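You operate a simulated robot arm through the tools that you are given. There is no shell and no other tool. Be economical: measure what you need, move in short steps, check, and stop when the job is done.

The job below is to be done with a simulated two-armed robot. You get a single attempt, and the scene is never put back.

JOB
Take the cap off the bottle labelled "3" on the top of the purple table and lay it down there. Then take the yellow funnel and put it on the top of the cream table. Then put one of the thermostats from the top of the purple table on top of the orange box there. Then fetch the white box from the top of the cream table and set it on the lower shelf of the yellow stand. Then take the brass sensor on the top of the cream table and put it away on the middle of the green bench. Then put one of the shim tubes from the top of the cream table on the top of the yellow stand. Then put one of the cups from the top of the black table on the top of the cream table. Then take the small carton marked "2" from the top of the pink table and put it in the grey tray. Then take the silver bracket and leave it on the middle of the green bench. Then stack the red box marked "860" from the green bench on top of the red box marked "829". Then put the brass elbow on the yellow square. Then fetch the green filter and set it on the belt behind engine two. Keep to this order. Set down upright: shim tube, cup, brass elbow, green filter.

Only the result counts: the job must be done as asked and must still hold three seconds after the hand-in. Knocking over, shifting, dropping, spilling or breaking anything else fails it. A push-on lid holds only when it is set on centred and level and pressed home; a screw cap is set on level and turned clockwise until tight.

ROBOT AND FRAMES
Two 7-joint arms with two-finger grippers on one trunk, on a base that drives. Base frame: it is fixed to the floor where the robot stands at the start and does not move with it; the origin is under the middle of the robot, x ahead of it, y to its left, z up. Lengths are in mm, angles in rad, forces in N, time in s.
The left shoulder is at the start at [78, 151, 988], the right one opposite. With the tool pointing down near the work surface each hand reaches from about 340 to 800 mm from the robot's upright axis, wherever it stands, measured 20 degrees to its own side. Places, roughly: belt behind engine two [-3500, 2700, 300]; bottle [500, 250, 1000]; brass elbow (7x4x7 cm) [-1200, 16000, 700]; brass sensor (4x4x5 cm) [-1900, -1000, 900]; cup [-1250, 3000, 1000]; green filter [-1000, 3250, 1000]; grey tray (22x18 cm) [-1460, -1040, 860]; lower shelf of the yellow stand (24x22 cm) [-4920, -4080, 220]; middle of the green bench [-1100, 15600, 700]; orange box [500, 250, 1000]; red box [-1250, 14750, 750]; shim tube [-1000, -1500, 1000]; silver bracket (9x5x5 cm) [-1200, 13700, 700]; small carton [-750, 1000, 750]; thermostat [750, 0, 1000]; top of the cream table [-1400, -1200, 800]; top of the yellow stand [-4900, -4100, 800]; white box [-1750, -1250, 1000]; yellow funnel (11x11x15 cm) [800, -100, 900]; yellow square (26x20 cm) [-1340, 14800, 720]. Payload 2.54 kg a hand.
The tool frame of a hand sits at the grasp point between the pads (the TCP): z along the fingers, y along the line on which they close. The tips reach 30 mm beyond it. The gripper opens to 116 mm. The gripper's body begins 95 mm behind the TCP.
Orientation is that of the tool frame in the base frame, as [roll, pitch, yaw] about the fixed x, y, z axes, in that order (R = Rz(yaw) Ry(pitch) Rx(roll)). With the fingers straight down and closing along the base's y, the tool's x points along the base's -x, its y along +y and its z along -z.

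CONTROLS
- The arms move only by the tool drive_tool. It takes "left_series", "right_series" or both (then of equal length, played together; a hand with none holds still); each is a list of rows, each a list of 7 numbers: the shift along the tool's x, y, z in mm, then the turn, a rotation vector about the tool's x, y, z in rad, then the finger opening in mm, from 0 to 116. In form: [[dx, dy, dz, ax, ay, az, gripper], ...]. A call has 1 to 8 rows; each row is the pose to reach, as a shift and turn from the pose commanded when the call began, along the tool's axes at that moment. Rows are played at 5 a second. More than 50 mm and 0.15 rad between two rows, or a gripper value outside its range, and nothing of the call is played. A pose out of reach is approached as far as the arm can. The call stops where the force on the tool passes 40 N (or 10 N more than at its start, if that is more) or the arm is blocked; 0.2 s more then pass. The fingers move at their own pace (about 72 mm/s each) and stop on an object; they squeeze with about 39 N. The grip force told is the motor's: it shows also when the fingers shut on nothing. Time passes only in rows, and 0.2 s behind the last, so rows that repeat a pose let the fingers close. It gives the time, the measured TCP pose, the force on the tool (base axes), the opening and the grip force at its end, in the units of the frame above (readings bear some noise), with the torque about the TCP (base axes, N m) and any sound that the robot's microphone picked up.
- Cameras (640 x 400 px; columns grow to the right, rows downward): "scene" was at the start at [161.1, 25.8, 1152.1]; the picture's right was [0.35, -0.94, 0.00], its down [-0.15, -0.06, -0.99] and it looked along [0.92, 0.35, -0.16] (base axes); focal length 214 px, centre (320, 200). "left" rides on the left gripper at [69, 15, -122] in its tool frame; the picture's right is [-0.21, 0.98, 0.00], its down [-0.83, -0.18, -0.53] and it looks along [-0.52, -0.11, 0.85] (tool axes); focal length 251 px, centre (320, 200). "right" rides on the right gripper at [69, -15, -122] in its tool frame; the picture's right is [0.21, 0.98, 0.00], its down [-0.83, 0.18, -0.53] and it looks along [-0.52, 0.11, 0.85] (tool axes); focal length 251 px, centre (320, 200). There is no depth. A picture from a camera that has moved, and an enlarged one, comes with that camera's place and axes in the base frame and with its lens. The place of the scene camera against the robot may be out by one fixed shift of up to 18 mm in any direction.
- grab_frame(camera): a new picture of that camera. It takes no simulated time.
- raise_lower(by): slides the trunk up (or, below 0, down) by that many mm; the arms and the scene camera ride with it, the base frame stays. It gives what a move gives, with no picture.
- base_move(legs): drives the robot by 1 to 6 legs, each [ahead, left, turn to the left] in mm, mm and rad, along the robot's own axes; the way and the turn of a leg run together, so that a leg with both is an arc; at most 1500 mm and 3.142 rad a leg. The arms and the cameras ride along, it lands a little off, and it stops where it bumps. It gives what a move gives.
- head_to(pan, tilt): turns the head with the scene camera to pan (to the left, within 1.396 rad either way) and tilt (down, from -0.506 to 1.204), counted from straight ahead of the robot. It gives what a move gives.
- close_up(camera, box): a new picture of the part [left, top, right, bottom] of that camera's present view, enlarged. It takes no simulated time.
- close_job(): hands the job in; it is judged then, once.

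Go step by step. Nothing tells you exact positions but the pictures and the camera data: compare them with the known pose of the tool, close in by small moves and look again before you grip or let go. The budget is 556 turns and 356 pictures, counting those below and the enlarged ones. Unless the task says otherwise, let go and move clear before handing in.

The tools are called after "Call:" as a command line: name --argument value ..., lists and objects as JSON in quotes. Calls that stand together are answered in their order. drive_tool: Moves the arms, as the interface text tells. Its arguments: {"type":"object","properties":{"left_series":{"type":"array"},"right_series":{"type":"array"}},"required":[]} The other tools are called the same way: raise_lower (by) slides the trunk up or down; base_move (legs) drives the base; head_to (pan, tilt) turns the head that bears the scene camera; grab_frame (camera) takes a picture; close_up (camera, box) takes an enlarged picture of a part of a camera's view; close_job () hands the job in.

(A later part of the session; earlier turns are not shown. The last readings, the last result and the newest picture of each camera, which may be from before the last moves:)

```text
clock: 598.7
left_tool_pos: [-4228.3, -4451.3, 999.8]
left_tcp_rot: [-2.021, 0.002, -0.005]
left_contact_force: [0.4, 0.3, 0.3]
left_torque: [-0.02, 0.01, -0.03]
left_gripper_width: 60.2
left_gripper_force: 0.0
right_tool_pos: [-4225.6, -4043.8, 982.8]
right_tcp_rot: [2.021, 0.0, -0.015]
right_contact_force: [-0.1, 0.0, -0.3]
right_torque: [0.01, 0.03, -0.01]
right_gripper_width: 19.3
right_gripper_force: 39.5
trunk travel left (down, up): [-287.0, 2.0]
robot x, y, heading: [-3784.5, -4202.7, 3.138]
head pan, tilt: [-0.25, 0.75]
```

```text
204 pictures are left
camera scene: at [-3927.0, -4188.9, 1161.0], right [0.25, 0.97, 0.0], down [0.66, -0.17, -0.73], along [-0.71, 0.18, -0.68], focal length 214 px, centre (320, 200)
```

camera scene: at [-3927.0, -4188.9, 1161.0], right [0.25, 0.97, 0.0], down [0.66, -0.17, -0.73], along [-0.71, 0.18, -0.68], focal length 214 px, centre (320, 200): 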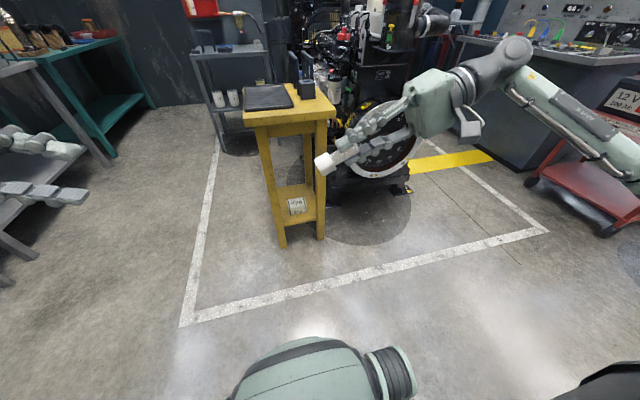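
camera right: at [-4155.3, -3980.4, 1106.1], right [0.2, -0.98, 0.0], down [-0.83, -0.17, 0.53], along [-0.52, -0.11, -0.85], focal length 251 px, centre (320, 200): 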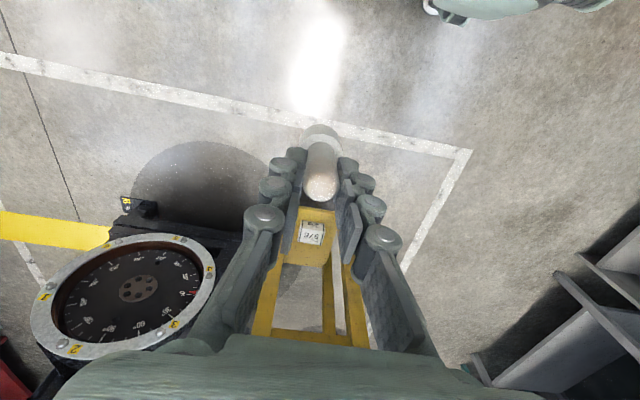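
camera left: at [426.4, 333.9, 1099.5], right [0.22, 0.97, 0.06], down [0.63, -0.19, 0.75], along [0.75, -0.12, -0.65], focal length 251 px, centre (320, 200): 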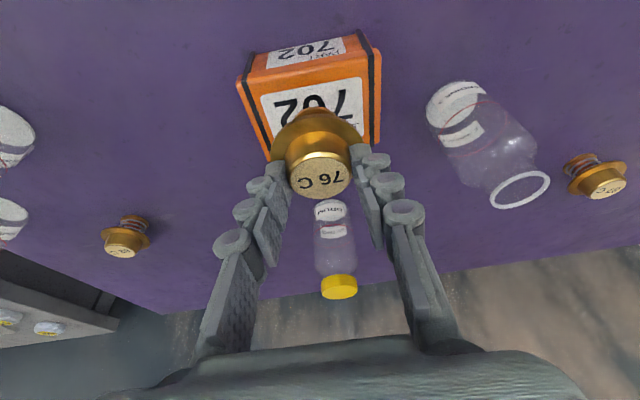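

Call:
drive_tool --left_series '[[0, 0, 0, 0.14, 0, 0, 60], [0, 0, 0, 0.28, 0, 0, 60], [0, 0, 0, 0.4, 0, 0, 60], [0, 0, 0, 0.45, 0, 0, 60], [0, 0, 0, 0.45, 0, 0, 60]]' --right_series '[[0, 0, 0, -0.14, 0, 0, 10], [0, 0, 0, -0.28, 0, 0, 10], [0, 0, 0, -0.4, 0, 0, 10], [0, 0, 0, -0.45, 0, 0, 10], [0, 0, 0, -0.45, 0, 0, 10]]'

Call:
grab_frame --camera "left"

Call:
close_up --camera "scene" --box '[0, 60, 480, 260]'

```text
clock: 599.9
left_tool_pos: [-4228.0, -4450.9, 1000.7]
left_tcp_rot: [-1.573, 0.003, -0.008]
left_contact_force: [0.2, 0.3, 0.3]
left_torque: [0.01, 0.0, 0.0]
left_gripper_width: 59.9
left_gripper_force: 0.0
left hand out of reach, approached as far as the arm can: row 2
right_tool_pos: [-4226.0, -4042.5, 983.2]
right_tcp_rot: [1.571, 0.001, -0.016]
right_contact_force: [0.4, 0.2, -0.6]
right_torque: [0.03, -0.01, 0.02]
right_gripper_width: 19.3
right_gripper_force: 39.2
trunk travel left (down, up): [-287.0, 2.0]
robot x, y, heading: [-3787.3, -4200.4, 3.136]
head pan, tilt: [-0.25, 0.75]
```

```text
203 pictures are left
camera left: at [-4160.3, -4572.5, 985.2], right [-0.22, 0.0, -0.98], down [-0.83, -0.53, 0.18], along [-0.52, 0.85, 0.12], focal length 251 px, centre (320, 200)
```

left: 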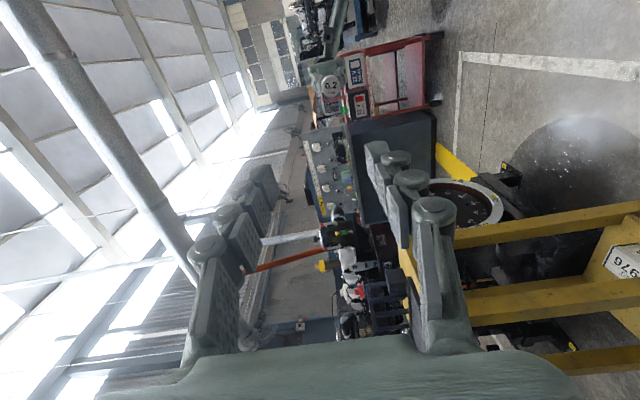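

```text
1.33 times, centred on (240, 160) of scene
camera zoom: at [-3926.8, -4188.5, 1161.0], right [0.25, 0.97, 0.0], down [0.66, -0.17, -0.73], along [-0.71, 0.18, -0.68], focal length 286 px, centre (427, 253)
```

zoom: 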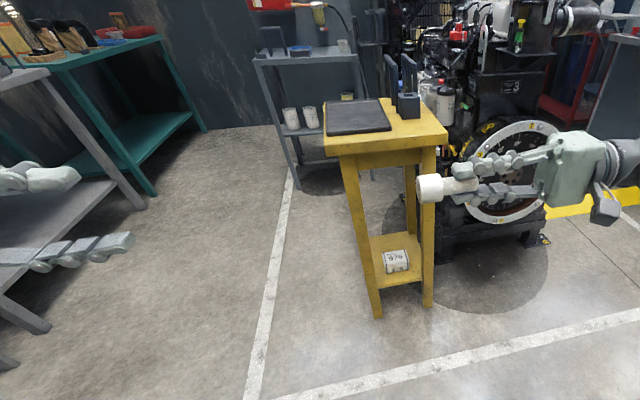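

Both hands face each other; the cap end is seen at [-4224, -4115, 983]. I bring the left hand in, aligned, stopping 100 mm short.

Call:
drive_tool --left_series '[[1, 5, 45, 0, 0, 0, 60], [2, 10, 90, 0, 0, 0, 60], [3, 17, 135, 0, 0, 0, 60], [3, 17, 180, 0, 0, 0, 60], [3, 17, 225, 0, 0, 0, 60], [3, 17, 245, 0, 0, 0, 60], [3, 17, 245, 0, 0, 0, 60]]'

Call:
grab_frame --camera "left"

Call:
close_up --camera "scene" --box '[140, 60, 460, 260]'

```text
clock: 601.5
left_tool_pos: [-4223.5, -4206.0, 981.9]
left_tcp_rot: [-1.573, 0.004, -0.004]
left_contact_force: [0.3, -0.5, -0.6]
left_torque: [0.02, 0.01, 0.03]
left_gripper_width: 60.0
left_gripper_force: 0.0
right_tool_pos: [-4227.2, -4044.3, 980.8]
right_tcp_rot: [1.573, 0.0, -0.015]
right_contact_force: [0.1, 0.6, 0.3]
right_torque: [0.07, -0.01, 0.01]
right_gripper_width: 19.2
right_gripper_force: 38.4
trunk travel left (down, up): [-287.0, 2.0]
robot x, y, heading: [-3786.1, -4202.0, 3.134]
head pan, tilt: [-0.25, 0.75]
```

```text
201 pictures are left
camera left: at [-4155.3, -4327.9, 967.3], right [-0.22, 0.0, -0.98], down [-0.83, -0.53, 0.19], along [-0.52, 0.85, 0.12], focal length 251 px, centre (320, 200)
```

left: 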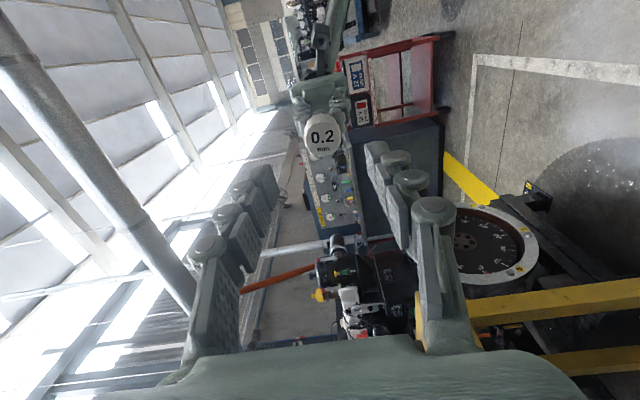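

```text
2.00 times, centred on (300, 160) of scene
camera zoom: at [-3926.9, -4188.8, 1161.0], right [0.25, 0.97, 0.0], down [0.66, -0.17, -0.73], along [-0.71, 0.18, -0.68], focal length 429 px, centre (360, 280)
```

zoom: 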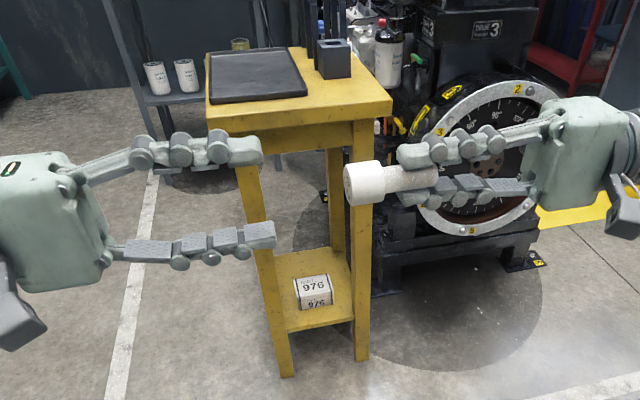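

Aligned within 2 mm. I advance 90 mm so the left pads cover the cap, then close.

Call:
drive_tool --left_series '[[1, 0.5, 30, 0, 0, 0, 60], [1, 0.5, 60, 0, 0, 0, 60], [1, 0.5, 80, 0, 0, 0, 60], [1, 0.5, 90, 0, 0, 0, 60], [1, 0.5, 90, 0, 0, 0, 60]]'

Call:
close_up --camera "scene" --box '[200, 90, 420, 230]'

Call:
grab_frame --camera "left"

```text
clock: 602.7
left_tool_pos: [-4222.1, -4116.0, 981.8]
left_tcp_rot: [-1.572, 0.003, -0.006]
left_contact_force: [-0.7, -0.2, -0.4]
left_torque: [0.0, 0.01, -0.02]
left_gripper_width: 59.9
left_gripper_force: 0.0
right_tool_pos: [-4225.2, -4043.3, 981.4]
right_tcp_rot: [1.572, 0.0, -0.016]
right_contact_force: [-0.8, 0.5, -0.7]
right_torque: [0.0, 0.0, -0.01]
right_gripper_width: 19.2
right_gripper_force: 38.4
trunk travel left (down, up): [-287.0, 2.0]
robot x, y, heading: [-3784.9, -4204.3, 3.133]
head pan, tilt: [-0.25, 0.75]
```

```text
2.86 times, centred on (310, 160) of scene
camera zoom: at [-3926.9, -4188.8, 1161.0], right [0.25, 0.97, 0.0], down [0.66, -0.17, -0.73], along [-0.71, 0.18, -0.68], focal length 613 px, centre (349, 314)
```

zoom: 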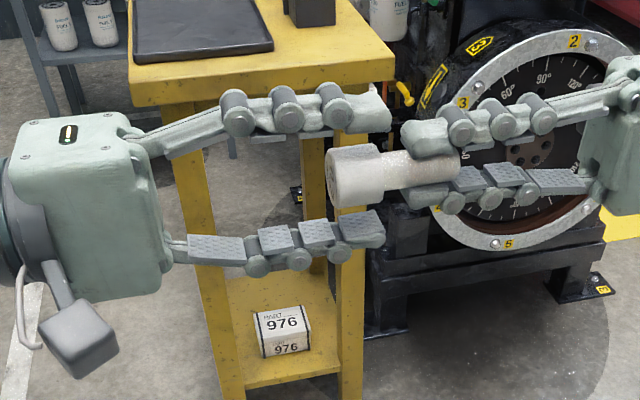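

```text
198 pictures are left
camera left: at [-4153.9, -4237.3, 966.4], right [-0.22, 0.0, -0.98], down [-0.83, -0.53, 0.18], along [-0.52, 0.85, 0.11], focal length 251 px, centre (320, 200)
```

left: 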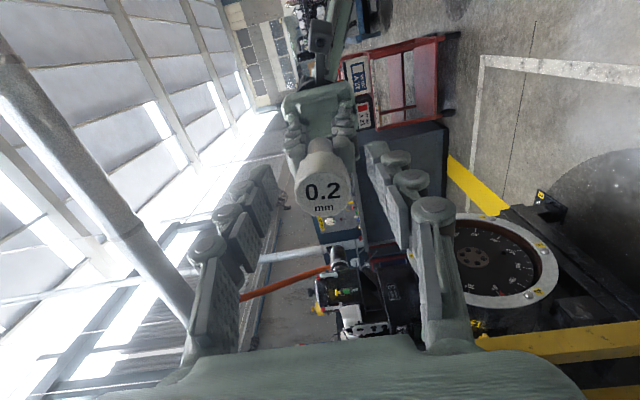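

The cap lies between the left pads. I close the left hand, then open the right.

Call:
drive_tool --left_series '[[0, 0, 0, 0, 0, 0, 45], [0, 0, 0, 0, 0, 0, 32], [0, 0, 0, 0, 0, 0, 22], [0, 0, 0, 0, 0, 0, 15], [0, 0, 0, 0, 0, 0, 15], [0, 0, 0, 0, 0, 0, 15]]'

Call:
close_up --camera "scene" --box '[200, 90, 420, 230]'

```text
clock: 604.1
left_tool_pos: [-4221.6, -4115.2, 981.2]
left_tcp_rot: [-1.572, 0.003, -0.004]
left_contact_force: [0.1, -0.3, -3.2]
left_torque: [-0.14, 0.07, 0.01]
left_gripper_width: 29.5
left_gripper_force: 38.6
right_tool_pos: [-4225.9, -4043.7, 981.5]
right_tcp_rot: [1.573, -0.001, -0.014]
right_contact_force: [-0.5, 0.1, 4.1]
right_torque: [-0.13, -0.1, 0.01]
right_gripper_width: 19.0
right_gripper_force: 38.6
trunk travel left (down, up): [-287.0, 2.0]
robot x, y, heading: [-3785.9, -4204.2, 3.135]
head pan, tilt: [-0.25, 0.75]
```

```text
2.86 times, centred on (310, 160) of scene
camera zoom: at [-3926.9, -4188.8, 1161.0], right [0.25, 0.97, 0.0], down [0.66, -0.17, -0.73], along [-0.71, 0.18, -0.68], focal length 613 px, centre (349, 314)
```

zoom: 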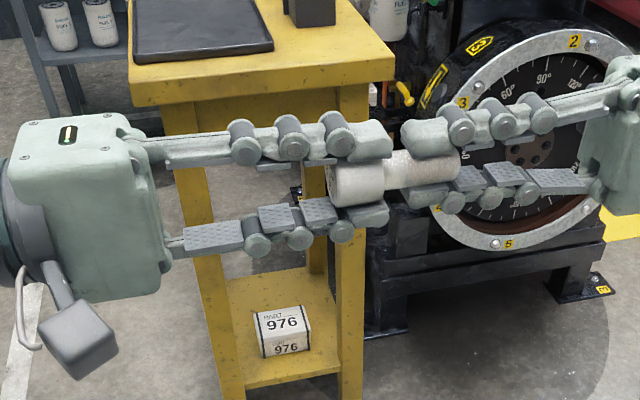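

Call:
drive_tool --right_series '[[0, 0, 0, 0, 0, 0, 30], [0, 0, 0, 0, 0, 0, 50], [0, 0, 0, 0, 0, 0, 60], [0, 0, -30, 0, 0, 0, 60], [0, 0, -75, 0, 0, 0, 60], [0, 0, -120, 0, 0, 0, 60], [0, 0, -150, 0, 0, 0, 60]]'

Call:
close_up --camera "scene" --box '[200, 90, 420, 230]'

```text
clock: 605.7
left_tool_pos: [-4222.2, -4115.1, 981.5]
left_tcp_rot: [-1.573, 0.003, -0.006]
left_contact_force: [0.1, 0.3, 0.1]
left_torque: [0.0, -0.03, 0.02]
left_gripper_width: 29.4
left_gripper_force: 38.3
right_tool_pos: [-4223.7, -3893.4, 981.0]
right_tcp_rot: [1.572, 0.0, -0.014]
right_contact_force: [-0.4, -0.9, 0.1]
right_torque: [-0.01, -0.01, 0.01]
right_gripper_width: 60.0
right_gripper_force: 0.0
trunk travel left (down, up): [-287.0, 2.0]
robot x, y, heading: [-3785.0, -4201.7, 3.142]
head pan, tilt: [-0.25, 0.75]
```

```text
2.86 times, centred on (310, 160) of scene
camera zoom: at [-3926.9, -4188.7, 1161.0], right [0.25, 0.97, 0.0], down [0.66, -0.17, -0.73], along [-0.71, 0.18, -0.68], focal length 613 px, centre (349, 314)
```

zoom: 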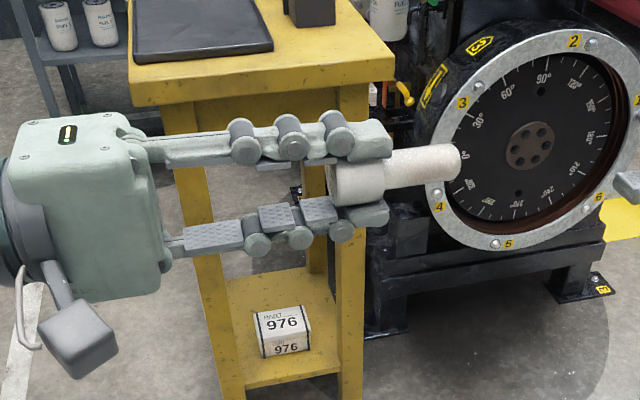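

The left hand has the tube by the cap. I rotate both hands back to pointing down.

Call:
drive_tool --left_series '[[0, 0, -15, -0.14, 0, 0, 15], [0, 0, -30, -0.28, 0, 0, 15], [0, 0, -45, -0.42, 0, 0, 15], [0, 0, -60, -0.56, 0, 0, 15], [0, 0, -70, -0.7, 0, 0, 15], [0, 0, -80, -0.84, 0, 0, 15], [0, 0, -80, -0.98, 0, 0, 15], [0, 0, -80, -1.12, 0, 0, 15]]' --right_series '[[0, 0, 0, 0.14, 0, 0, 60], [0, 0, 0, 0.28, 0, 0, 60], [0, 0, 0, 0.42, 0, 0, 60], [0, 0, 0, 0.56, 0, 0, 60], [0, 0, 0, 0.7, 0, 0, 60], [0, 0, 0, 0.84, 0, 0, 60], [0, 0, 0, 0.98, 0, 0, 60], [0, 0, 0, 1.12, 0, 0, 60]]'

Call:
drive_tool --left_series '[[0, 0, 0, -0.14, 0, 0, 15], [0, 0, 0, -0.28, 0, 0, 15], [0, 0, 0, -0.4, 0, 0, 15], [0, 0, 0, -0.451, 0, 0, 15], [0, 0, 0, -0.451, 0, 0, 15]]' --right_series '[[0, 0, -10, 0.14, 0, 0, 60], [0, 0, -20, 0.28, 0, 0, 60], [0, 0, -30, 0.4, 0, 0, 60], [0, 0, -40, 0.451, 0, 0, 60], [0, 0, -40, 0.451, 0, 0, 60]]'

Call:
grab_frame --camera "left"

Call:
grab_frame --camera "scene"

```text
clock: 607.5
left_tool_pos: [-4222.8, -4194.7, 981.5]
left_tcp_rot: [-2.695, 0.002, -0.006]
left_contact_force: [-0.8, -0.1, 0.1]
left_torque: [-0.04, 0.01, -0.01]
left_gripper_width: 29.8
left_gripper_force: 38.9
right_tool_pos: [-4222.5, -3893.2, 981.8]
right_tcp_rot: [2.695, -0.001, -0.017]
right_contact_force: [0.2, 0.2, -0.9]
right_torque: [0.01, 0.02, 0.03]
right_gripper_width: 60.0
right_gripper_force: 0.1
trunk travel left (down, up): [-287.0, 2.0]
robot x, y, heading: [-3784.7, -4202.3, 3.134]
head pan, tilt: [-0.25, 0.75]
```

```text
clock: 608.7
left_tool_pos: [-4223.1, -4195.3, 982.3]
left_tcp_rot: [3.138, 0.005, -0.005]
left_contact_force: [-0.1, -0.2, 0.2]
left_torque: [-0.02, 0.0, 0.01]
left_gripper_width: 29.6
left_gripper_force: 39.3
right_tool_pos: [-4224.0, -3874.4, 1018.5]
right_tcp_rot: [-3.139, -0.001, -0.016]
right_contact_force: [-0.3, 0.3, -0.1]
right_torque: [0.01, -0.02, -0.02]
right_gripper_width: 60.0
right_gripper_force: 0.0
trunk travel left (down, up): [-287.0, 2.0]
robot x, y, heading: [-3782.0, -4199.9, 3.139]
head pan, tilt: [-0.25, 0.75]
```

```text
195 pictures are left
camera left: at [-4153.7, -4210.0, 1104.0], right [-0.22, -0.98, 0.0], down [-0.82, 0.19, 0.54], along [-0.52, 0.11, -0.84], focal length 251 px, centre (320, 200)
```

left: 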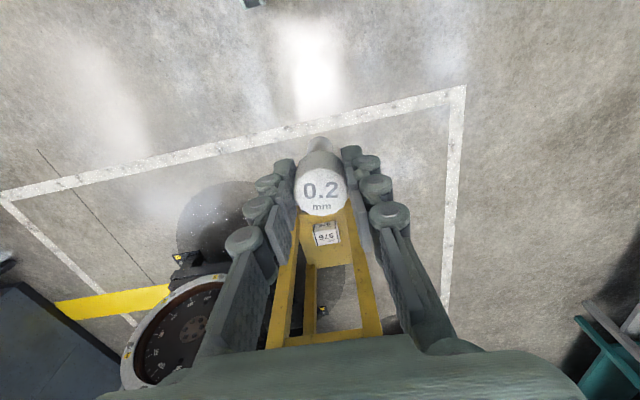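

```text
194 pictures are left
camera scene: at [-3926.9, -4188.8, 1161.0], right [0.25, 0.97, 0.0], down [0.66, -0.17, -0.73], along [-0.71, 0.18, -0.68], focal length 214 px, centre (320, 200)
```

scene: 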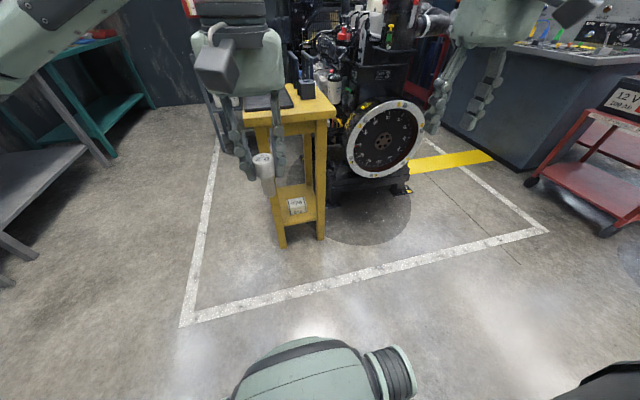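

The tube is upright again. I retract the right hand, then drive so the left hand reaches the free spot on the stand.

Call:
drive_tool --right_series '[[35, 20, -20, 0, 0, 0, 60], [70, 40, -40, 0, 0, 0, 60], [100, 60, -60, 0, 0, 0, 60]]'

Call:
base_move --legs '[[0, -295, 0], [420, 0, 0]]'

Call:
grab_frame --camera "scene"

```text
clock: 609.5
left_tool_pos: [-4221.2, -4195.6, 982.3]
left_tcp_rot: [3.14, 0.003, -0.004]
left_contact_force: [-0.4, 0.2, -0.3]
left_torque: [0.01, 0.0, 0.02]
left_gripper_width: 29.4
left_gripper_force: 39.2
right_tool_pos: [-4122.0, -3937.0, 1078.7]
right_tcp_rot: [-3.139, 0.0, -0.015]
right_contact_force: [0.1, -0.3, -0.1]
right_torque: [0.01, -0.03, 0.01]
right_gripper_width: 59.9
right_gripper_force: 0.0
trunk travel left (down, up): [-287.0, 2.0]
robot x, y, heading: [-3782.6, -4201.3, 3.136]
head pan, tilt: [-0.25, 0.75]
```

```text
clock: 615.1
left_tool_pos: [-4640.9, -3897.5, 981.8]
left_tcp_rot: [3.139, 0.004, -0.005]
left_contact_force: [-0.4, -0.4, 0.5]
left_torque: [-0.01, -0.02, 0.01]
left_gripper_width: 29.6
left_gripper_force: 39.3
right_tool_pos: [-4541.3, -3639.4, 1078.6]
right_tcp_rot: [-3.14, 0.0, -0.014]
right_contact_force: [-0.2, 0.1, 0.4]
right_torque: [-0.01, -0.01, 0.02]
right_gripper_width: 60.0
right_gripper_force: 0.1
trunk travel left (down, up): [-287.0, 2.0]
robot x, y, heading: [-4204.4, -3906.4, 3.131]
head pan, tilt: [-0.25, 0.75]
```

```text
193 pictures are left
camera scene: at [-4345.6, -3891.7, 1160.9], right [0.25, 0.97, 0.0], down [0.66, -0.17, -0.73], along [-0.71, 0.18, -0.68], focal length 214 px, centre (320, 200)
```

scene: 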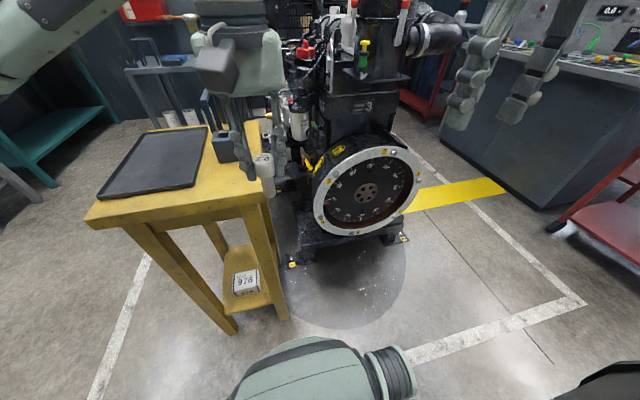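

Call:
base_move --legs '[[90, 0, 0.008]]'

Call:
drive_tool --left_series '[[-25, 22, 0, 0, 0, 0, 15], [-50, 44, 0, 0, 0, 0, 15], [-75, 66, 0, 0, 0, 0, 15], [-102, 88, 0, 0, 0, 0, 15], [-102, 88, 0, 0, 0, 0, 15]]'

Call:
grab_frame --camera "left"

```text
clock: 616.2
left_tool_pos: [-4730.2, -3901.4, 982.1]
left_tcp_rot: [3.14, 0.005, 0.004]
left_contact_force: [-1.0, -0.1, 0.0]
left_torque: [-0.03, -0.07, 0.01]
left_gripper_width: 29.8
left_gripper_force: 38.8
right_tool_pos: [-4633.4, -3643.6, 1078.2]
right_tcp_rot: [-3.14, 0.0, -0.003]
right_contact_force: [-0.4, 0.4, 0.5]
right_torque: [-0.01, -0.09, -0.03]
right_gripper_width: 60.1
right_gripper_force: 0.0
trunk travel left (down, up): [-287.0, 2.0]
robot x, y, heading: [-4293.7, -3905.4, -3.138]
head pan, tilt: [-0.25, 0.75]
```

```text
clock: 617.4
left_tool_pos: [-4832.9, -3990.8, 983.2]
left_tcp_rot: [3.14, 0.005, 0.003]
left_contact_force: [-0.2, 0.2, 0.2]
left_torque: [0.02, 0.01, 0.03]
left_gripper_width: 29.7
left_gripper_force: 39.3
right_tool_pos: [-4632.2, -3643.1, 1078.3]
right_tcp_rot: [-3.14, 0.0, -0.004]
right_contact_force: [-0.7, 0.2, 0.2]
right_torque: [0.0, -0.01, 0.04]
right_gripper_width: 59.9
right_gripper_force: 0.1
trunk travel left (down, up): [-287.0, 2.0]
robot x, y, heading: [-4294.0, -3904.8, -3.142]
head pan, tilt: [-0.25, 0.75]
```

```text
192 pictures are left
camera left: at [-4762.6, -4004.8, 1105.2], right [-0.21, -0.98, 0.0], down [-0.82, 0.18, 0.54], along [-0.52, 0.11, -0.84], focal length 251 px, centre (320, 200)
```

left: 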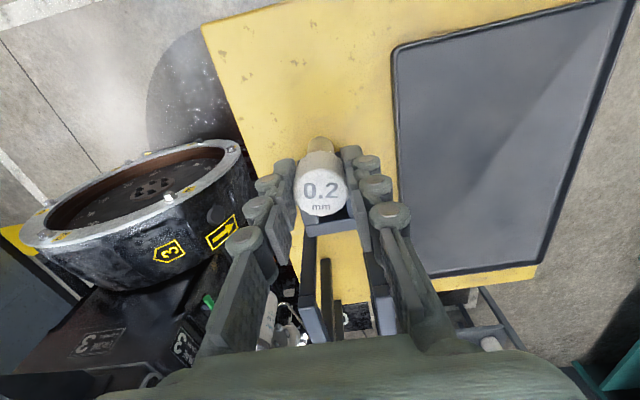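

The spot below is clear. I lower to 930, then creep down feeling for contact.

Call:
drive_tool --left_series '[[5, 0, 20, 0, 0, 0, 15], [10, 0, 40, 0, 0, 0, 15], [10, 0, 52, 0, 0, 0, 15], [10, 0, 52, 0, 0, 0, 15]]'

Call:
close_up --camera "scene" --box '[130, 100, 330, 230]'

```text
clock: 618.4
left_tool_pos: [-4821.6, -3990.3, 931.4]
left_tcp_rot: [3.139, 0.004, 0.005]
left_contact_force: [0.3, -0.8, 0.0]
left_torque: [-0.02, -0.01, 0.02]
left_gripper_width: 29.7
left_gripper_force: 38.8
right_tool_pos: [-4632.9, -3643.2, 1077.4]
right_tcp_rot: [-3.14, 0.0, -0.007]
right_contact_force: [-0.4, 0.0, -0.2]
right_torque: [0.03, 0.02, -0.02]
right_gripper_width: 60.0
right_gripper_force: 0.0
trunk travel left (down, up): [-287.0, 2.0]
robot x, y, heading: [-4293.1, -3905.2, -3.135]
head pan, tilt: [-0.25, 0.75]
```

```text
3.08 times, centred on (230, 165) of scene
camera zoom: at [-4434.6, -3892.9, 1161.0], right [0.24, 0.97, 0.0], down [0.66, -0.17, -0.73], along [-0.71, 0.18, -0.68], focal length 660 px, centre (597, 308)
```

zoom: 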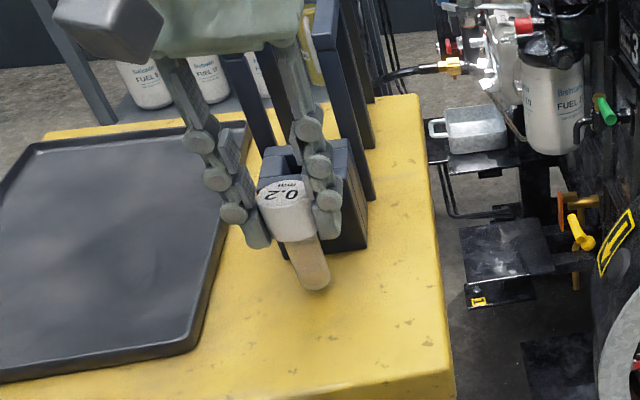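

Call:
drive_tool --left_series '[[0, 0, 2, 0, 0, 0, 15], [0, 0, 4, 0, 0, 0, 15], [0, 0, 6, 0, 0, 0, 15], [0, 0, 6, 0, 0, 0, 15]]'

```text
clock: 619.4
left_tool_pos: [-4822.8, -3990.0, 924.3]
left_tcp_rot: [3.139, 0.004, 0.003]
left_contact_force: [-0.3, 0.0, 1.1]
left_torque: [-0.02, 0.04, 0.02]
left_gripper_width: 29.3
left_gripper_force: 39.3
right_tool_pos: [-4633.6, -3644.1, 1078.3]
right_tcp_rot: [-3.139, -0.001, -0.004]
right_contact_force: [-0.1, -0.4, 0.1]
right_torque: [0.0, -0.02, 0.0]
right_gripper_width: 59.7
right_gripper_force: 0.0
trunk travel left (down, up): [-287.0, 2.0]
robot x, y, heading: [-4292.7, -3908.8, -3.143]
head pan, tilt: [-0.25, 0.75]
```

Call:
drive_tool --left_series '[[0, 0, 1.5, 0, 0, 0, 15], [0, 0, 3, 0, 0, 0, 15], [0, 0, 3, 0, 0, 0, 15]]'

```text
clock: 620.2
left_tool_pos: [-4822.3, -3990.4, 923.4]
left_tcp_rot: [3.14, 0.006, 0.003]
left_contact_force: [-1.5, 0.4, 4.1]
left_torque: [-0.06, 0.09, -0.03]
left_gripper_width: 29.3
left_gripper_force: 39.2
right_tool_pos: [-4632.4, -3644.2, 1080.4]
right_tcp_rot: [-3.138, 0.0, -0.005]
right_contact_force: [0.8, -0.7, -0.6]
right_torque: [-0.02, 0.0, 0.01]
right_gripper_width: 60.1
right_gripper_force: 0.0
trunk travel left (down, up): [-287.0, 2.0]
robot x, y, heading: [-4293.3, -3904.7, -3.144]
head pan, tilt: [-0.25, 0.75]
```

Call:
drive_tool --left_series '[[0, 0, 1, 0, 0, 0, 15], [0, 0, 1, 0, 0, 0, 15], [0, 0, 0.5, 0, 0, 0, 32], [0, 0, 0.5, 0, 0, 0, 36], [0, 0, 0.5, 0, 0, 0, 45], [0, 0, 0.5, 0, 0, 0, 60], [0, 0, 0.5, 0, 0, 0, 60]]'

Call:
grab_frame --camera "left"

Call:
close_up --camera "scene" --box '[130, 100, 330, 230]'

```text
clock: 621.8
left_tool_pos: [-4821.5, -3989.4, 921.4]
left_tcp_rot: [3.14, 0.002, 0.005]
left_contact_force: [0.7, -0.7, 0.2]
left_torque: [-0.06, 0.01, 0.01]
left_gripper_width: 60.0
left_gripper_force: 0.0
right_tool_pos: [-4633.0, -3642.7, 1079.1]
right_tcp_rot: [-3.14, 0.002, -0.003]
right_contact_force: [0.3, -0.4, -1.3]
right_torque: [-0.02, 0.0, -0.01]
right_gripper_width: 60.2
right_gripper_force: 0.0
trunk travel left (down, up): [-287.0, 2.0]
robot x, y, heading: [-4289.3, -3908.5, -3.144]
head pan, tilt: [-0.25, 0.75]
```

```text
190 pictures are left
camera left: at [-4753.3, -4004.7, 1043.0], right [-0.21, -0.98, 0.0], down [-0.82, 0.18, 0.54], along [-0.53, 0.11, -0.84], focal length 251 px, centre (320, 200)
```

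left: 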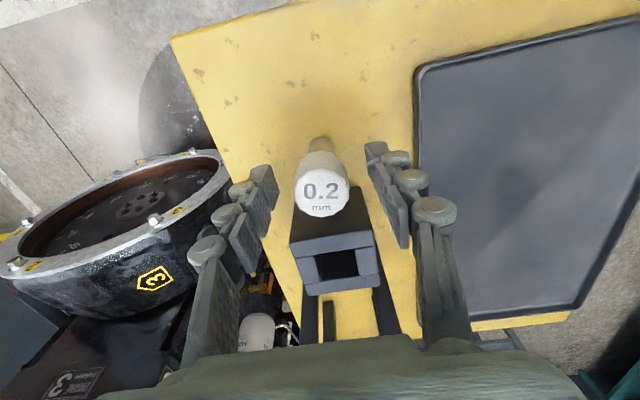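

```text
3.08 times, centred on (230, 165) of scene
camera zoom: at [-4434.6, -3892.9, 1161.0], right [0.24, 0.97, 0.0], down [0.66, -0.17, -0.73], along [-0.71, 0.18, -0.68], focal length 660 px, centre (597, 308)
```

zoom: 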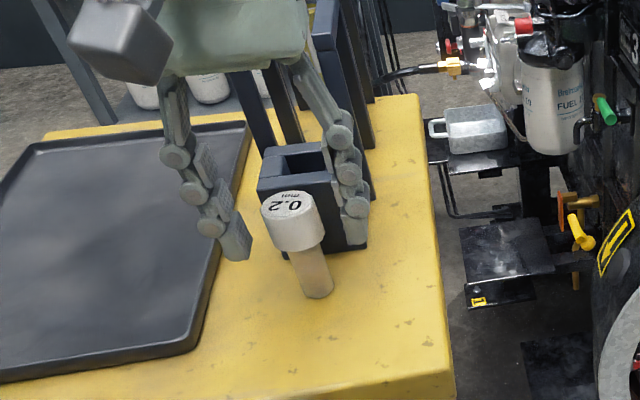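

The tube stands upright on the stand. I rise slowly and check.

Call:
drive_tool --left_series '[[0, 0, -20, 0, 0, 0, 60], [0, 0, -50, 0, 0, 0, 60], [0, 0, -90, 0, 0, 0, 60], [30, 0, -130, 0, 0, 0, 60], [60, 0, -160, 0, 0, 0, 60]]'

Call:
close_up --camera "scene" --box '[130, 100, 330, 230]'

```text
clock: 623.0
left_tool_pos: [-4760.9, -3988.4, 1080.3]
left_tcp_rot: [3.138, 0.003, 0.005]
left_contact_force: [0.4, 0.0, -0.7]
left_torque: [0.02, 0.01, 0.01]
left_gripper_width: 60.1
left_gripper_force: 0.0
right_tool_pos: [-4632.7, -3642.5, 1079.4]
right_tcp_rot: [-3.14, 0.001, -0.004]
right_contact_force: [0.2, 0.0, 0.4]
right_torque: [0.01, 0.01, 0.01]
right_gripper_width: 59.7
right_gripper_force: 0.1
trunk travel left (down, up): [-287.0, 2.0]
robot x, y, heading: [-4294.6, -3905.9, -3.14]
head pan, tilt: [-0.25, 0.75]
```

```text
3.08 times, centred on (230, 165) of scene
camera zoom: at [-4434.0, -3892.8, 1161.1], right [0.24, 0.97, 0.0], down [0.66, -0.17, -0.73], along [-0.71, 0.18, -0.68], focal length 660 px, centre (597, 308)
```

zoom: 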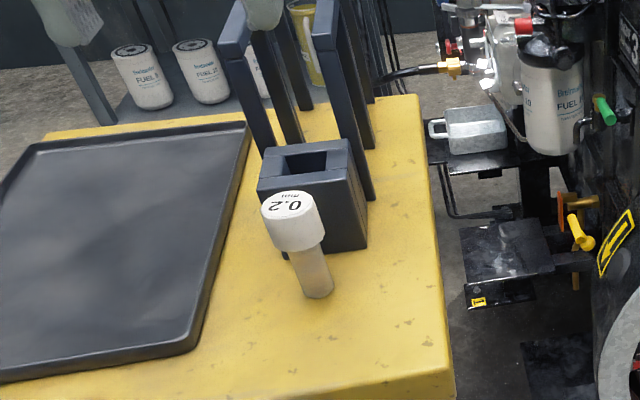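

Step six is done. Next the cup on the black table: I drive back north.

Call:
base_move --legs '[[-465, 0, 0], [0, 0, -1.572], [1300, 0, 0], [1300, 0, 0], [1080, 0, 0]]'

Call:
base_move --legs '[[300, -1200, 0], [1000, -400, 0], [1300, 0, 0], [900, 0, 0], [0, 0, -1.571]]'

Call:
head_to --pan 0.0 --tilt 0.45

Call:
grab_frame --camera "scene"

```text
clock: 647.1
left_tool_pos: [-3923.9, 234.7, 1079.7]
left_tcp_rot: [3.138, 0.005, -1.571]
left_contact_force: [-0.1, -0.5, 1.0]
left_torque: [-0.03, 0.02, 0.01]
left_gripper_width: 59.9
left_gripper_force: 0.0
right_tool_pos: [-3579.3, 106.6, 1078.3]
right_tcp_rot: [-3.139, 0.001, -1.58]
right_contact_force: [-0.1, 0.5, 1.1]
right_torque: [-0.02, 0.0, -0.01]
right_gripper_width: 60.2
right_gripper_force: 0.0
trunk travel left (down, up): [-287.0, 2.0]
robot x, y, heading: [-3839.8, -235.2, 1.571]
head pan, tilt: [-0.25, 0.75]
```

```text
clock: 678.1
left_tool_pos: [-1841.2, 3350.5, 1080.7]
left_tcp_rot: [3.141, 0.003, -3.111]
left_contact_force: [0.2, -0.2, 0.3]
left_torque: [-0.04, 0.01, -0.01]
left_gripper_width: 60.1
left_gripper_force: 0.0
right_tool_pos: [-1959.1, 3001.0, 1079.0]
right_tcp_rot: [-3.14, 0.0, -3.12]
right_contact_force: [-0.6, 0.5, 0.0]
right_torque: [-0.01, 0.0, -0.01]
right_gripper_width: 60.0
right_gripper_force: 0.0
trunk travel left (down, up): [-287.0, 2.0]
robot x, y, heading: [-2303.4, 3256.0, 0.031]
head pan, tilt: [-0.25, 0.75]
```

```text
clock: 678.9
left_tool_pos: [-1840.9, 3350.7, 1080.6]
left_tcp_rot: [3.139, 0.002, -3.11]
left_contact_force: [0.5, 1.0, 0.3]
left_torque: [-0.03, 0.0, 0.01]
left_gripper_width: 60.0
left_gripper_force: 0.1
right_tool_pos: [-1958.1, 3001.6, 1078.6]
right_tcp_rot: [-3.139, 0.001, -3.119]
right_contact_force: [0.3, -0.4, -0.2]
right_torque: [-0.01, -0.01, -0.03]
right_gripper_width: 60.2
right_gripper_force: 0.0
trunk travel left (down, up): [-287.0, 2.0]
robot x, y, heading: [-2306.0, 3251.2, 0.033]
head pan, tilt: [0.0, 0.45]
```

```text
187 pictures are left
camera scene: at [-2140.5, 3252.1, 1187.4], right [0.03, -1.0, 0.0], down [-0.44, -0.01, -0.9], along [0.9, 0.03, -0.44], focal length 214 px, centre (320, 200)
```

scene: 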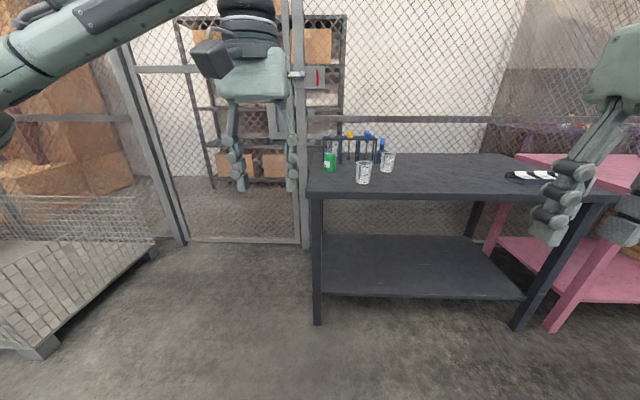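

Two glass cups and the green filter stand on the black table. Cup 1 is near [-1266, 3105]. I drive up to it.

Call:
base_move --legs '[[0, 15, -0.032], [490, 0, 0]]'

Call:
head_to --pan -0.1 --tilt 0.65

Call:
drive_tool --right_series '[[-30, 10, 0, 0, 0, 0, 100], [-60, 25, 0, 0, 0, 0, 100], [-90, 45, 0, 0, 0, 0, 100], [-110, 60, 0, 0, 0, 0, 100]]'

Call:
grab_frame --camera "right"

Call:
close_up --camera "scene" --box '[250, 80, 450, 200]'

```text
clock: 682.3
left_tool_pos: [-1352.8, 3351.5, 1080.3]
left_tcp_rot: [3.14, 0.004, -3.139]
left_contact_force: [0.0, 0.3, 0.2]
left_torque: [-0.03, 0.02, 0.0]
left_gripper_width: 59.8
left_gripper_force: 0.1
right_tool_pos: [-1481.6, 3005.1, 1077.2]
right_tcp_rot: [-3.14, 0.0, 3.135]
right_contact_force: [-0.2, -0.1, -0.2]
right_torque: [-0.03, 0.05, -0.05]
right_gripper_width: 59.9
right_gripper_force: 0.1
trunk travel left (down, up): [-287.0, 2.0]
robot x, y, heading: [-1818.8, 3270.0, 0.005]
head pan, tilt: [0.0, 0.45]
```

```text
clock: 683.0
left_tool_pos: [-1353.1, 3351.8, 1080.9]
left_tcp_rot: [3.14, 0.004, -3.138]
left_contact_force: [0.1, 0.7, -0.5]
left_torque: [0.0, 0.01, 0.02]
left_gripper_width: 60.0
left_gripper_force: 0.0
right_tool_pos: [-1481.2, 3006.5, 1078.6]
right_tcp_rot: [-3.138, -0.001, 3.135]
right_contact_force: [-0.1, -1.5, 0.3]
right_torque: [-0.01, -0.01, -0.02]
right_gripper_width: 60.1
right_gripper_force: 0.1
trunk travel left (down, up): [-287.0, 2.0]
robot x, y, heading: [-1819.7, 3269.2, 0.001]
head pan, tilt: [-0.099, 0.649]
```

```text
clock: 684.0
left_tool_pos: [-1352.4, 3351.0, 1080.1]
left_tcp_rot: [3.139, 0.003, -3.141]
left_contact_force: [0.7, -0.2, 0.1]
left_torque: [0.01, 0.04, 0.0]
left_gripper_width: 60.0
left_gripper_force: 0.0
right_tool_pos: [-1371.3, 3065.3, 1079.2]
right_tcp_rot: [-3.14, -0.002, 3.133]
right_contact_force: [0.8, 0.3, 0.9]
right_torque: [-0.01, 0.01, 0.03]
right_gripper_width: 99.9
right_gripper_force: 0.2
trunk travel left (down, up): [-287.0, 2.0]
robot x, y, heading: [-1821.4, 3269.2, 0.004]
head pan, tilt: [-0.099, 0.649]
```

```text
186 pictures are left
camera right: at [-1439.1, 3050.5, 1201.4], right [-0.21, 0.98, 0.0], down [0.83, 0.18, 0.53], along [0.52, 0.11, -0.85], focal length 251 px, centre (320, 200)
```

right: 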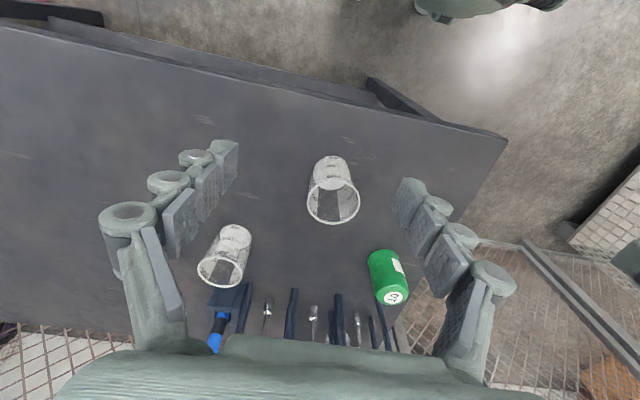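

```text
3.20 times, centred on (350, 140) of scene
camera zoom: at [-1660.7, 3254.4, 1169.5], right [-0.1, -1.0, 0.0], down [-0.6, 0.06, -0.8], along [0.79, -0.08, -0.6], focal length 686 px, centre (224, 392)
```

zoom: 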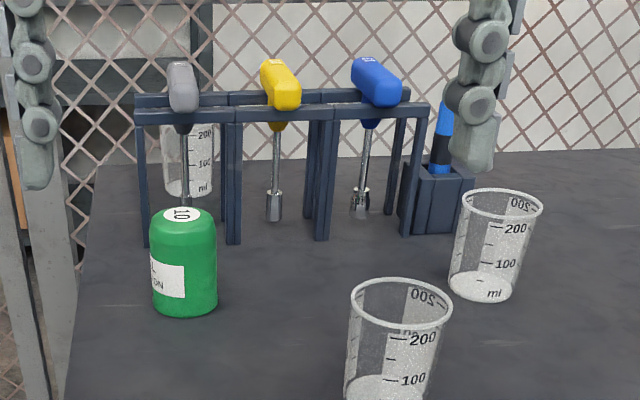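

The cups are tapered beakers; cup 1 stands at [-1282, 3101], rim z ≈ 944, 65 mm wide. I go above it and recheck.

Call:
drive_tool --right_series '[[-25, 10, 15, 0, 0, 0, 100], [-50, 20, 35, 0, 0, 0, 100], [-75, 30, 60, 0, 0, 0, 100], [-89, 36, 88, 0, 0, 0, 100], [-89, 36, 88, 0, 0, 0, 100]]'

Call:
grab_frame --camera "right"

```text
clock: 685.2
left_tool_pos: [-1353.0, 3352.2, 1081.5]
left_tcp_rot: [3.14, 0.004, -3.14]
left_contact_force: [0.2, -0.9, -0.7]
left_torque: [0.0, -0.02, -0.01]
left_gripper_width: 60.1
left_gripper_force: 0.0
right_tool_pos: [-1280.8, 3100.2, 989.4]
right_tcp_rot: [-3.139, 0.001, 3.134]
right_contact_force: [-0.3, 0.1, -0.3]
right_torque: [0.02, -0.02, 0.0]
right_gripper_width: 100.0
right_gripper_force: 0.0
trunk travel left (down, up): [-287.0, 2.0]
robot x, y, heading: [-1822.9, 3268.5, -0.003]
head pan, tilt: [-0.099, 0.649]
```

```text
184 pictures are left
camera right: at [-1349.6, 3086.1, 1112.6], right [-0.21, 0.98, 0.0], down [0.83, 0.18, 0.53], along [0.52, 0.11, -0.85], focal length 251 px, centre (320, 200)
```

right: 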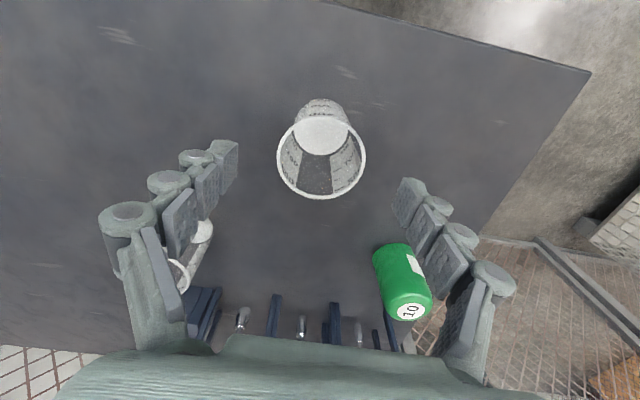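

Call:
drive_tool --right_series '[[-3, 3, 30, 0, 0, 0, 100], [-3, 3, 60, 0, 0, 0, 100], [-3, 3, 85, 0, 0, 0, 100], [-3, 3, 85, 0, 0, 0, 85], [-3, 3, 85, 0, 0, 0, 70], [-3, 3, 85, 0, 0, 0, 55], [-3, 3, 85, 0, 0, 0, 45], [-3, 3, 85, 0, 0, 0, 45]]'

Call:
grab_frame --camera "right"

```text
clock: 687.0
left_tool_pos: [-1351.9, 3351.9, 1080.8]
left_tcp_rot: [3.141, 0.003, -3.14]
left_contact_force: [-0.3, -0.3, 1.0]
left_torque: [0.01, 0.01, -0.02]
left_gripper_width: 60.0
left_gripper_force: 0.0
right_tool_pos: [-1279.9, 3103.2, 904.8]
right_tcp_rot: [-3.139, 0.001, 3.135]
right_contact_force: [0.3, -0.6, 0.3]
right_torque: [0.0, 0.02, -0.01]
right_gripper_width: 62.5
right_gripper_force: 38.7
trunk travel left (down, up): [-287.0, 2.0]
robot x, y, heading: [-1822.3, 3269.2, 0.0]
head pan, tilt: [-0.099, 0.649]
```

```text
183 pictures are left
camera right: at [-1347.4, 3088.4, 1028.5], right [-0.21, 0.98, 0.0], down [0.83, 0.18, 0.53], along [0.52, 0.11, -0.85], focal length 251 px, centre (320, 200)
```

right: 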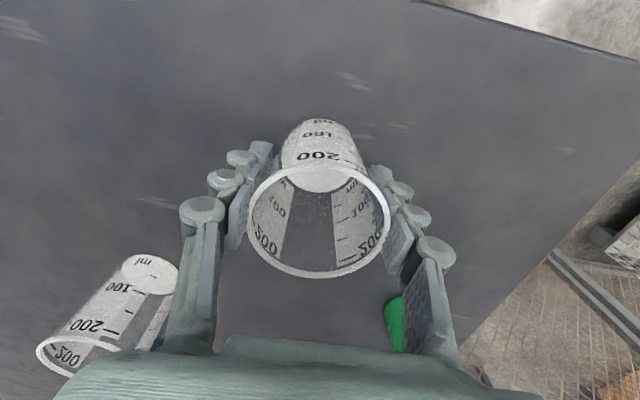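

The beaker is gripped (62.5 mm). I lift, retract and drive to the cream table.

Call:
drive_tool --right_series '[[0, 0, -30, 0, 0, 0, 45], [0, 0, -70, 0, 0, 0, 45], [0, 0, -110, 0, 0, 0, 45], [30, 0, -145, 0, 0, 0, 45], [65, 0, -170, 0, 0, 0, 45], [100, 0, -185, 0, 0, 0, 45]]'

Call:
base_move --legs '[[-400, 0, 0], [0, 0, -1.571], [1400, 0, 0], [1400, 0, 0], [400, 640, 0]]'

Call:
head_to --pan 0.0 --tilt 0.6

Call:
grab_frame --camera "scene"

```text
clock: 688.4
left_tool_pos: [-1353.6, 3350.5, 1082.4]
left_tcp_rot: [-3.141, 0.005, -3.14]
left_contact_force: [-0.7, -0.6, 0.4]
left_torque: [0.03, -0.05, 0.04]
left_gripper_width: 59.9
left_gripper_force: 0.0
right_tool_pos: [-1380.9, 3102.7, 1091.6]
right_tcp_rot: [-3.14, 0.0, 3.133]
right_contact_force: [-0.3, -0.6, -1.1]
right_torque: [0.02, 0.0, -0.01]
right_gripper_width: 62.1
right_gripper_force: 39.1
trunk travel left (down, up): [-287.0, 2.0]
robot x, y, heading: [-1819.8, 3265.6, 0.001]
head pan, tilt: [-0.099, 0.649]
```

```text
clock: 714.2
left_tool_pos: [-1570.5, -408.0, 1079.6]
left_tcp_rot: [3.139, 0.003, 1.552]
left_contact_force: [0.4, 0.1, -1.8]
left_torque: [0.02, 0.02, -0.04]
left_gripper_width: 59.9
left_gripper_force: 0.1
right_tool_pos: [-1816.8, -378.2, 1091.7]
right_tcp_rot: [-3.138, 0.0, 1.542]
right_contact_force: [-0.4, -0.1, -0.7]
right_torque: [0.04, -0.01, 0.0]
right_gripper_width: 62.4
right_gripper_force: 39.4
trunk travel left (down, up): [-287.0, 2.0]
robot x, y, heading: [-1641.0, 57.1, -1.589]
head pan, tilt: [-0.099, 0.649]
```

```text
clock: 714.9
left_tool_pos: [-1571.0, -410.3, 1081.8]
left_tcp_rot: [3.139, 0.003, 1.549]
left_contact_force: [-0.2, 0.7, 0.3]
left_torque: [0.05, -0.01, -0.01]
left_gripper_width: 60.0
left_gripper_force: 0.0
right_tool_pos: [-1817.5, -377.9, 1090.5]
right_tcp_rot: [-3.142, 0.001, 1.541]
right_contact_force: [-0.9, 0.4, -0.4]
right_torque: [-0.03, 0.04, 0.01]
right_gripper_width: 62.5
right_gripper_force: 38.9
trunk travel left (down, up): [-287.0, 2.0]
robot x, y, heading: [-1642.9, 59.5, -1.588]
head pan, tilt: [0.0, 0.6]
```

```text
182 pictures are left
camera scene: at [-1638.8, -102.6, 1173.9], right [-1.0, 0.02, 0.0], down [0.01, 0.56, -0.82], along [-0.02, -0.82, -0.57], focal length 214 px, centre (320, 200)
```

scene: 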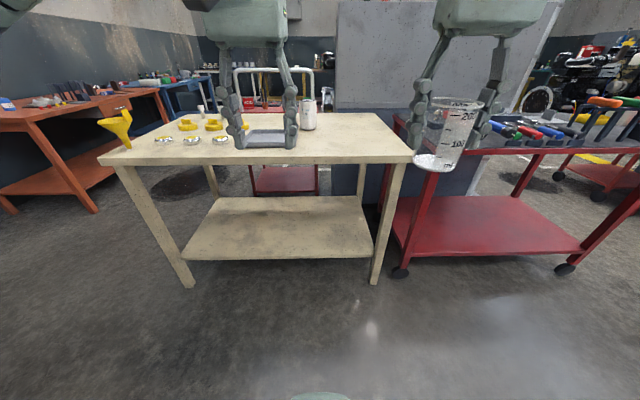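

Call:
base_move --legs '[[500, 0, 0.017]]'

Call:
drive_tool --right_series '[[-40, 0, 15, 0, 0, 0, 45], [-80, 0, 40, 0, 0, 0, 45], [-115, 0, 70, 0, 0, 0, 45], [-125, 0, 105, 0, 0, 0, 45], [-125, 0, 140, 0, 0, 0, 45], [-125, 0, 165, 0, 0, 0, 45], [-125, 0, 165, 0, 0, 0, 45]]'

Call:
grab_frame --camera "right"

Call:
grab_frame --camera "scene"

```text
clock: 717.8
left_tool_pos: [-1567.7, -909.0, 1080.3]
left_tcp_rot: [3.139, 0.003, 1.569]
left_contact_force: [-0.7, -0.6, -0.3]
left_torque: [-0.01, -0.03, 0.0]
left_gripper_width: 59.8
left_gripper_force: 0.0
right_tool_pos: [-1814.6, -881.0, 1089.8]
right_tcp_rot: [-3.14, 0.001, 1.56]
right_contact_force: [-0.2, 0.0, -0.8]
right_torque: [0.02, -0.02, 0.0]
right_gripper_width: 62.4
right_gripper_force: 39.3
trunk travel left (down, up): [-287.0, 2.0]
robot x, y, heading: [-1647.3, -439.2, -1.574]
head pan, tilt: [0.0, 0.6]
```

```text
clock: 719.4
left_tool_pos: [-1566.6, -908.1, 1081.1]
left_tcp_rot: [3.14, 0.005, 1.57]
left_contact_force: [-0.8, 0.7, -0.1]
left_torque: [0.02, -0.01, 0.0]
left_gripper_width: 60.2
left_gripper_force: 0.0
right_tool_pos: [-1816.6, -1005.8, 925.6]
right_tcp_rot: [-3.14, 0.002, 1.56]
right_contact_force: [0.0, 0.2, 0.1]
right_torque: [-0.01, -0.03, -0.01]
right_gripper_width: 62.2
right_gripper_force: 38.8
trunk travel left (down, up): [-287.0, 2.0]
robot x, y, heading: [-1646.8, -439.4, -1.57]
head pan, tilt: [0.0, 0.6]
```

```text
181 pictures are left
camera right: at [-1829.5, -937.7, 1048.8], right [0.98, 0.2, 0.0], down [0.17, -0.83, 0.53], along [0.11, -0.52, -0.85], focal length 251 px, centre (320, 200)
```

right: 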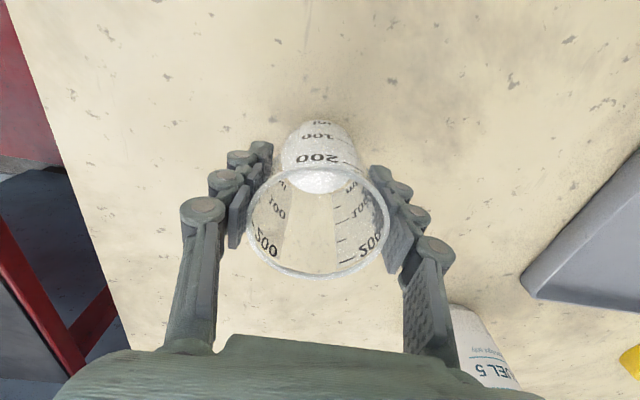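

```text
180 pictures are left
camera scene: at [-1641.6, -602.8, 1173.9], right [-1.0, 0.0, 0.0], down [0.0, 0.56, -0.83], along [0.0, -0.83, -0.56], focal length 214 px, centre (320, 200)
```

scene: 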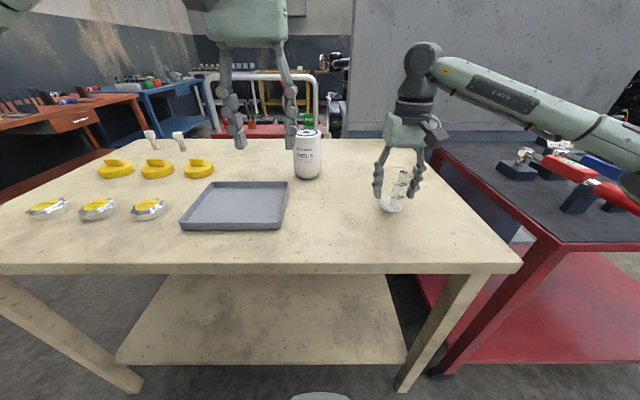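

Call:
drive_tool --right_series '[[0, 0, 6, 0, 0, 0, 45], [0, 0, 12, 0, 0, 0, 45], [0, 0, 15, 0, 0, 0, 45], [0, 0, 15, 0, 0, 0, 45]]'

Call:
drive_tool --right_series '[[0, 0, 1.5, 0, 0, 0, 45], [0, 0, 3, 0, 0, 0, 45], [0, 0, 3, 0, 0, 0, 45]]'

```text
clock: 720.4
left_tool_pos: [-1567.5, -908.2, 1081.1]
left_tcp_rot: [3.139, 0.005, 1.569]
left_contact_force: [0.2, -0.5, -0.3]
left_torque: [-0.01, 0.03, 0.01]
left_gripper_width: 59.9
left_gripper_force: 0.0
right_tool_pos: [-1815.7, -1007.5, 910.8]
right_tcp_rot: [-3.14, -0.001, 1.561]
right_contact_force: [0.7, 0.4, 0.5]
right_torque: [-0.01, 0.01, 0.02]
right_gripper_width: 62.3
right_gripper_force: 38.4
trunk travel left (down, up): [-287.0, 2.0]
robot x, y, heading: [-1644.0, -436.7, -1.576]
head pan, tilt: [0.0, 0.6]
```

```text
clock: 721.2
left_tool_pos: [-1567.9, -907.9, 1081.0]
left_tcp_rot: [3.14, 0.002, 1.568]
left_contact_force: [0.1, 0.5, -0.4]
left_torque: [0.0, -0.04, -0.03]
left_gripper_width: 59.8
left_gripper_force: 0.0
right_tool_pos: [-1816.6, -1007.0, 908.5]
right_tcp_rot: [-3.139, 0.002, 1.559]
right_contact_force: [0.2, 0.6, -1.1]
right_torque: [0.02, 0.02, -0.02]
right_gripper_width: 62.4
right_gripper_force: 39.1
trunk travel left (down, up): [-287.0, 2.0]
robot x, y, heading: [-1648.2, -439.6, -1.57]
head pan, tilt: [0.0, 0.6]
```

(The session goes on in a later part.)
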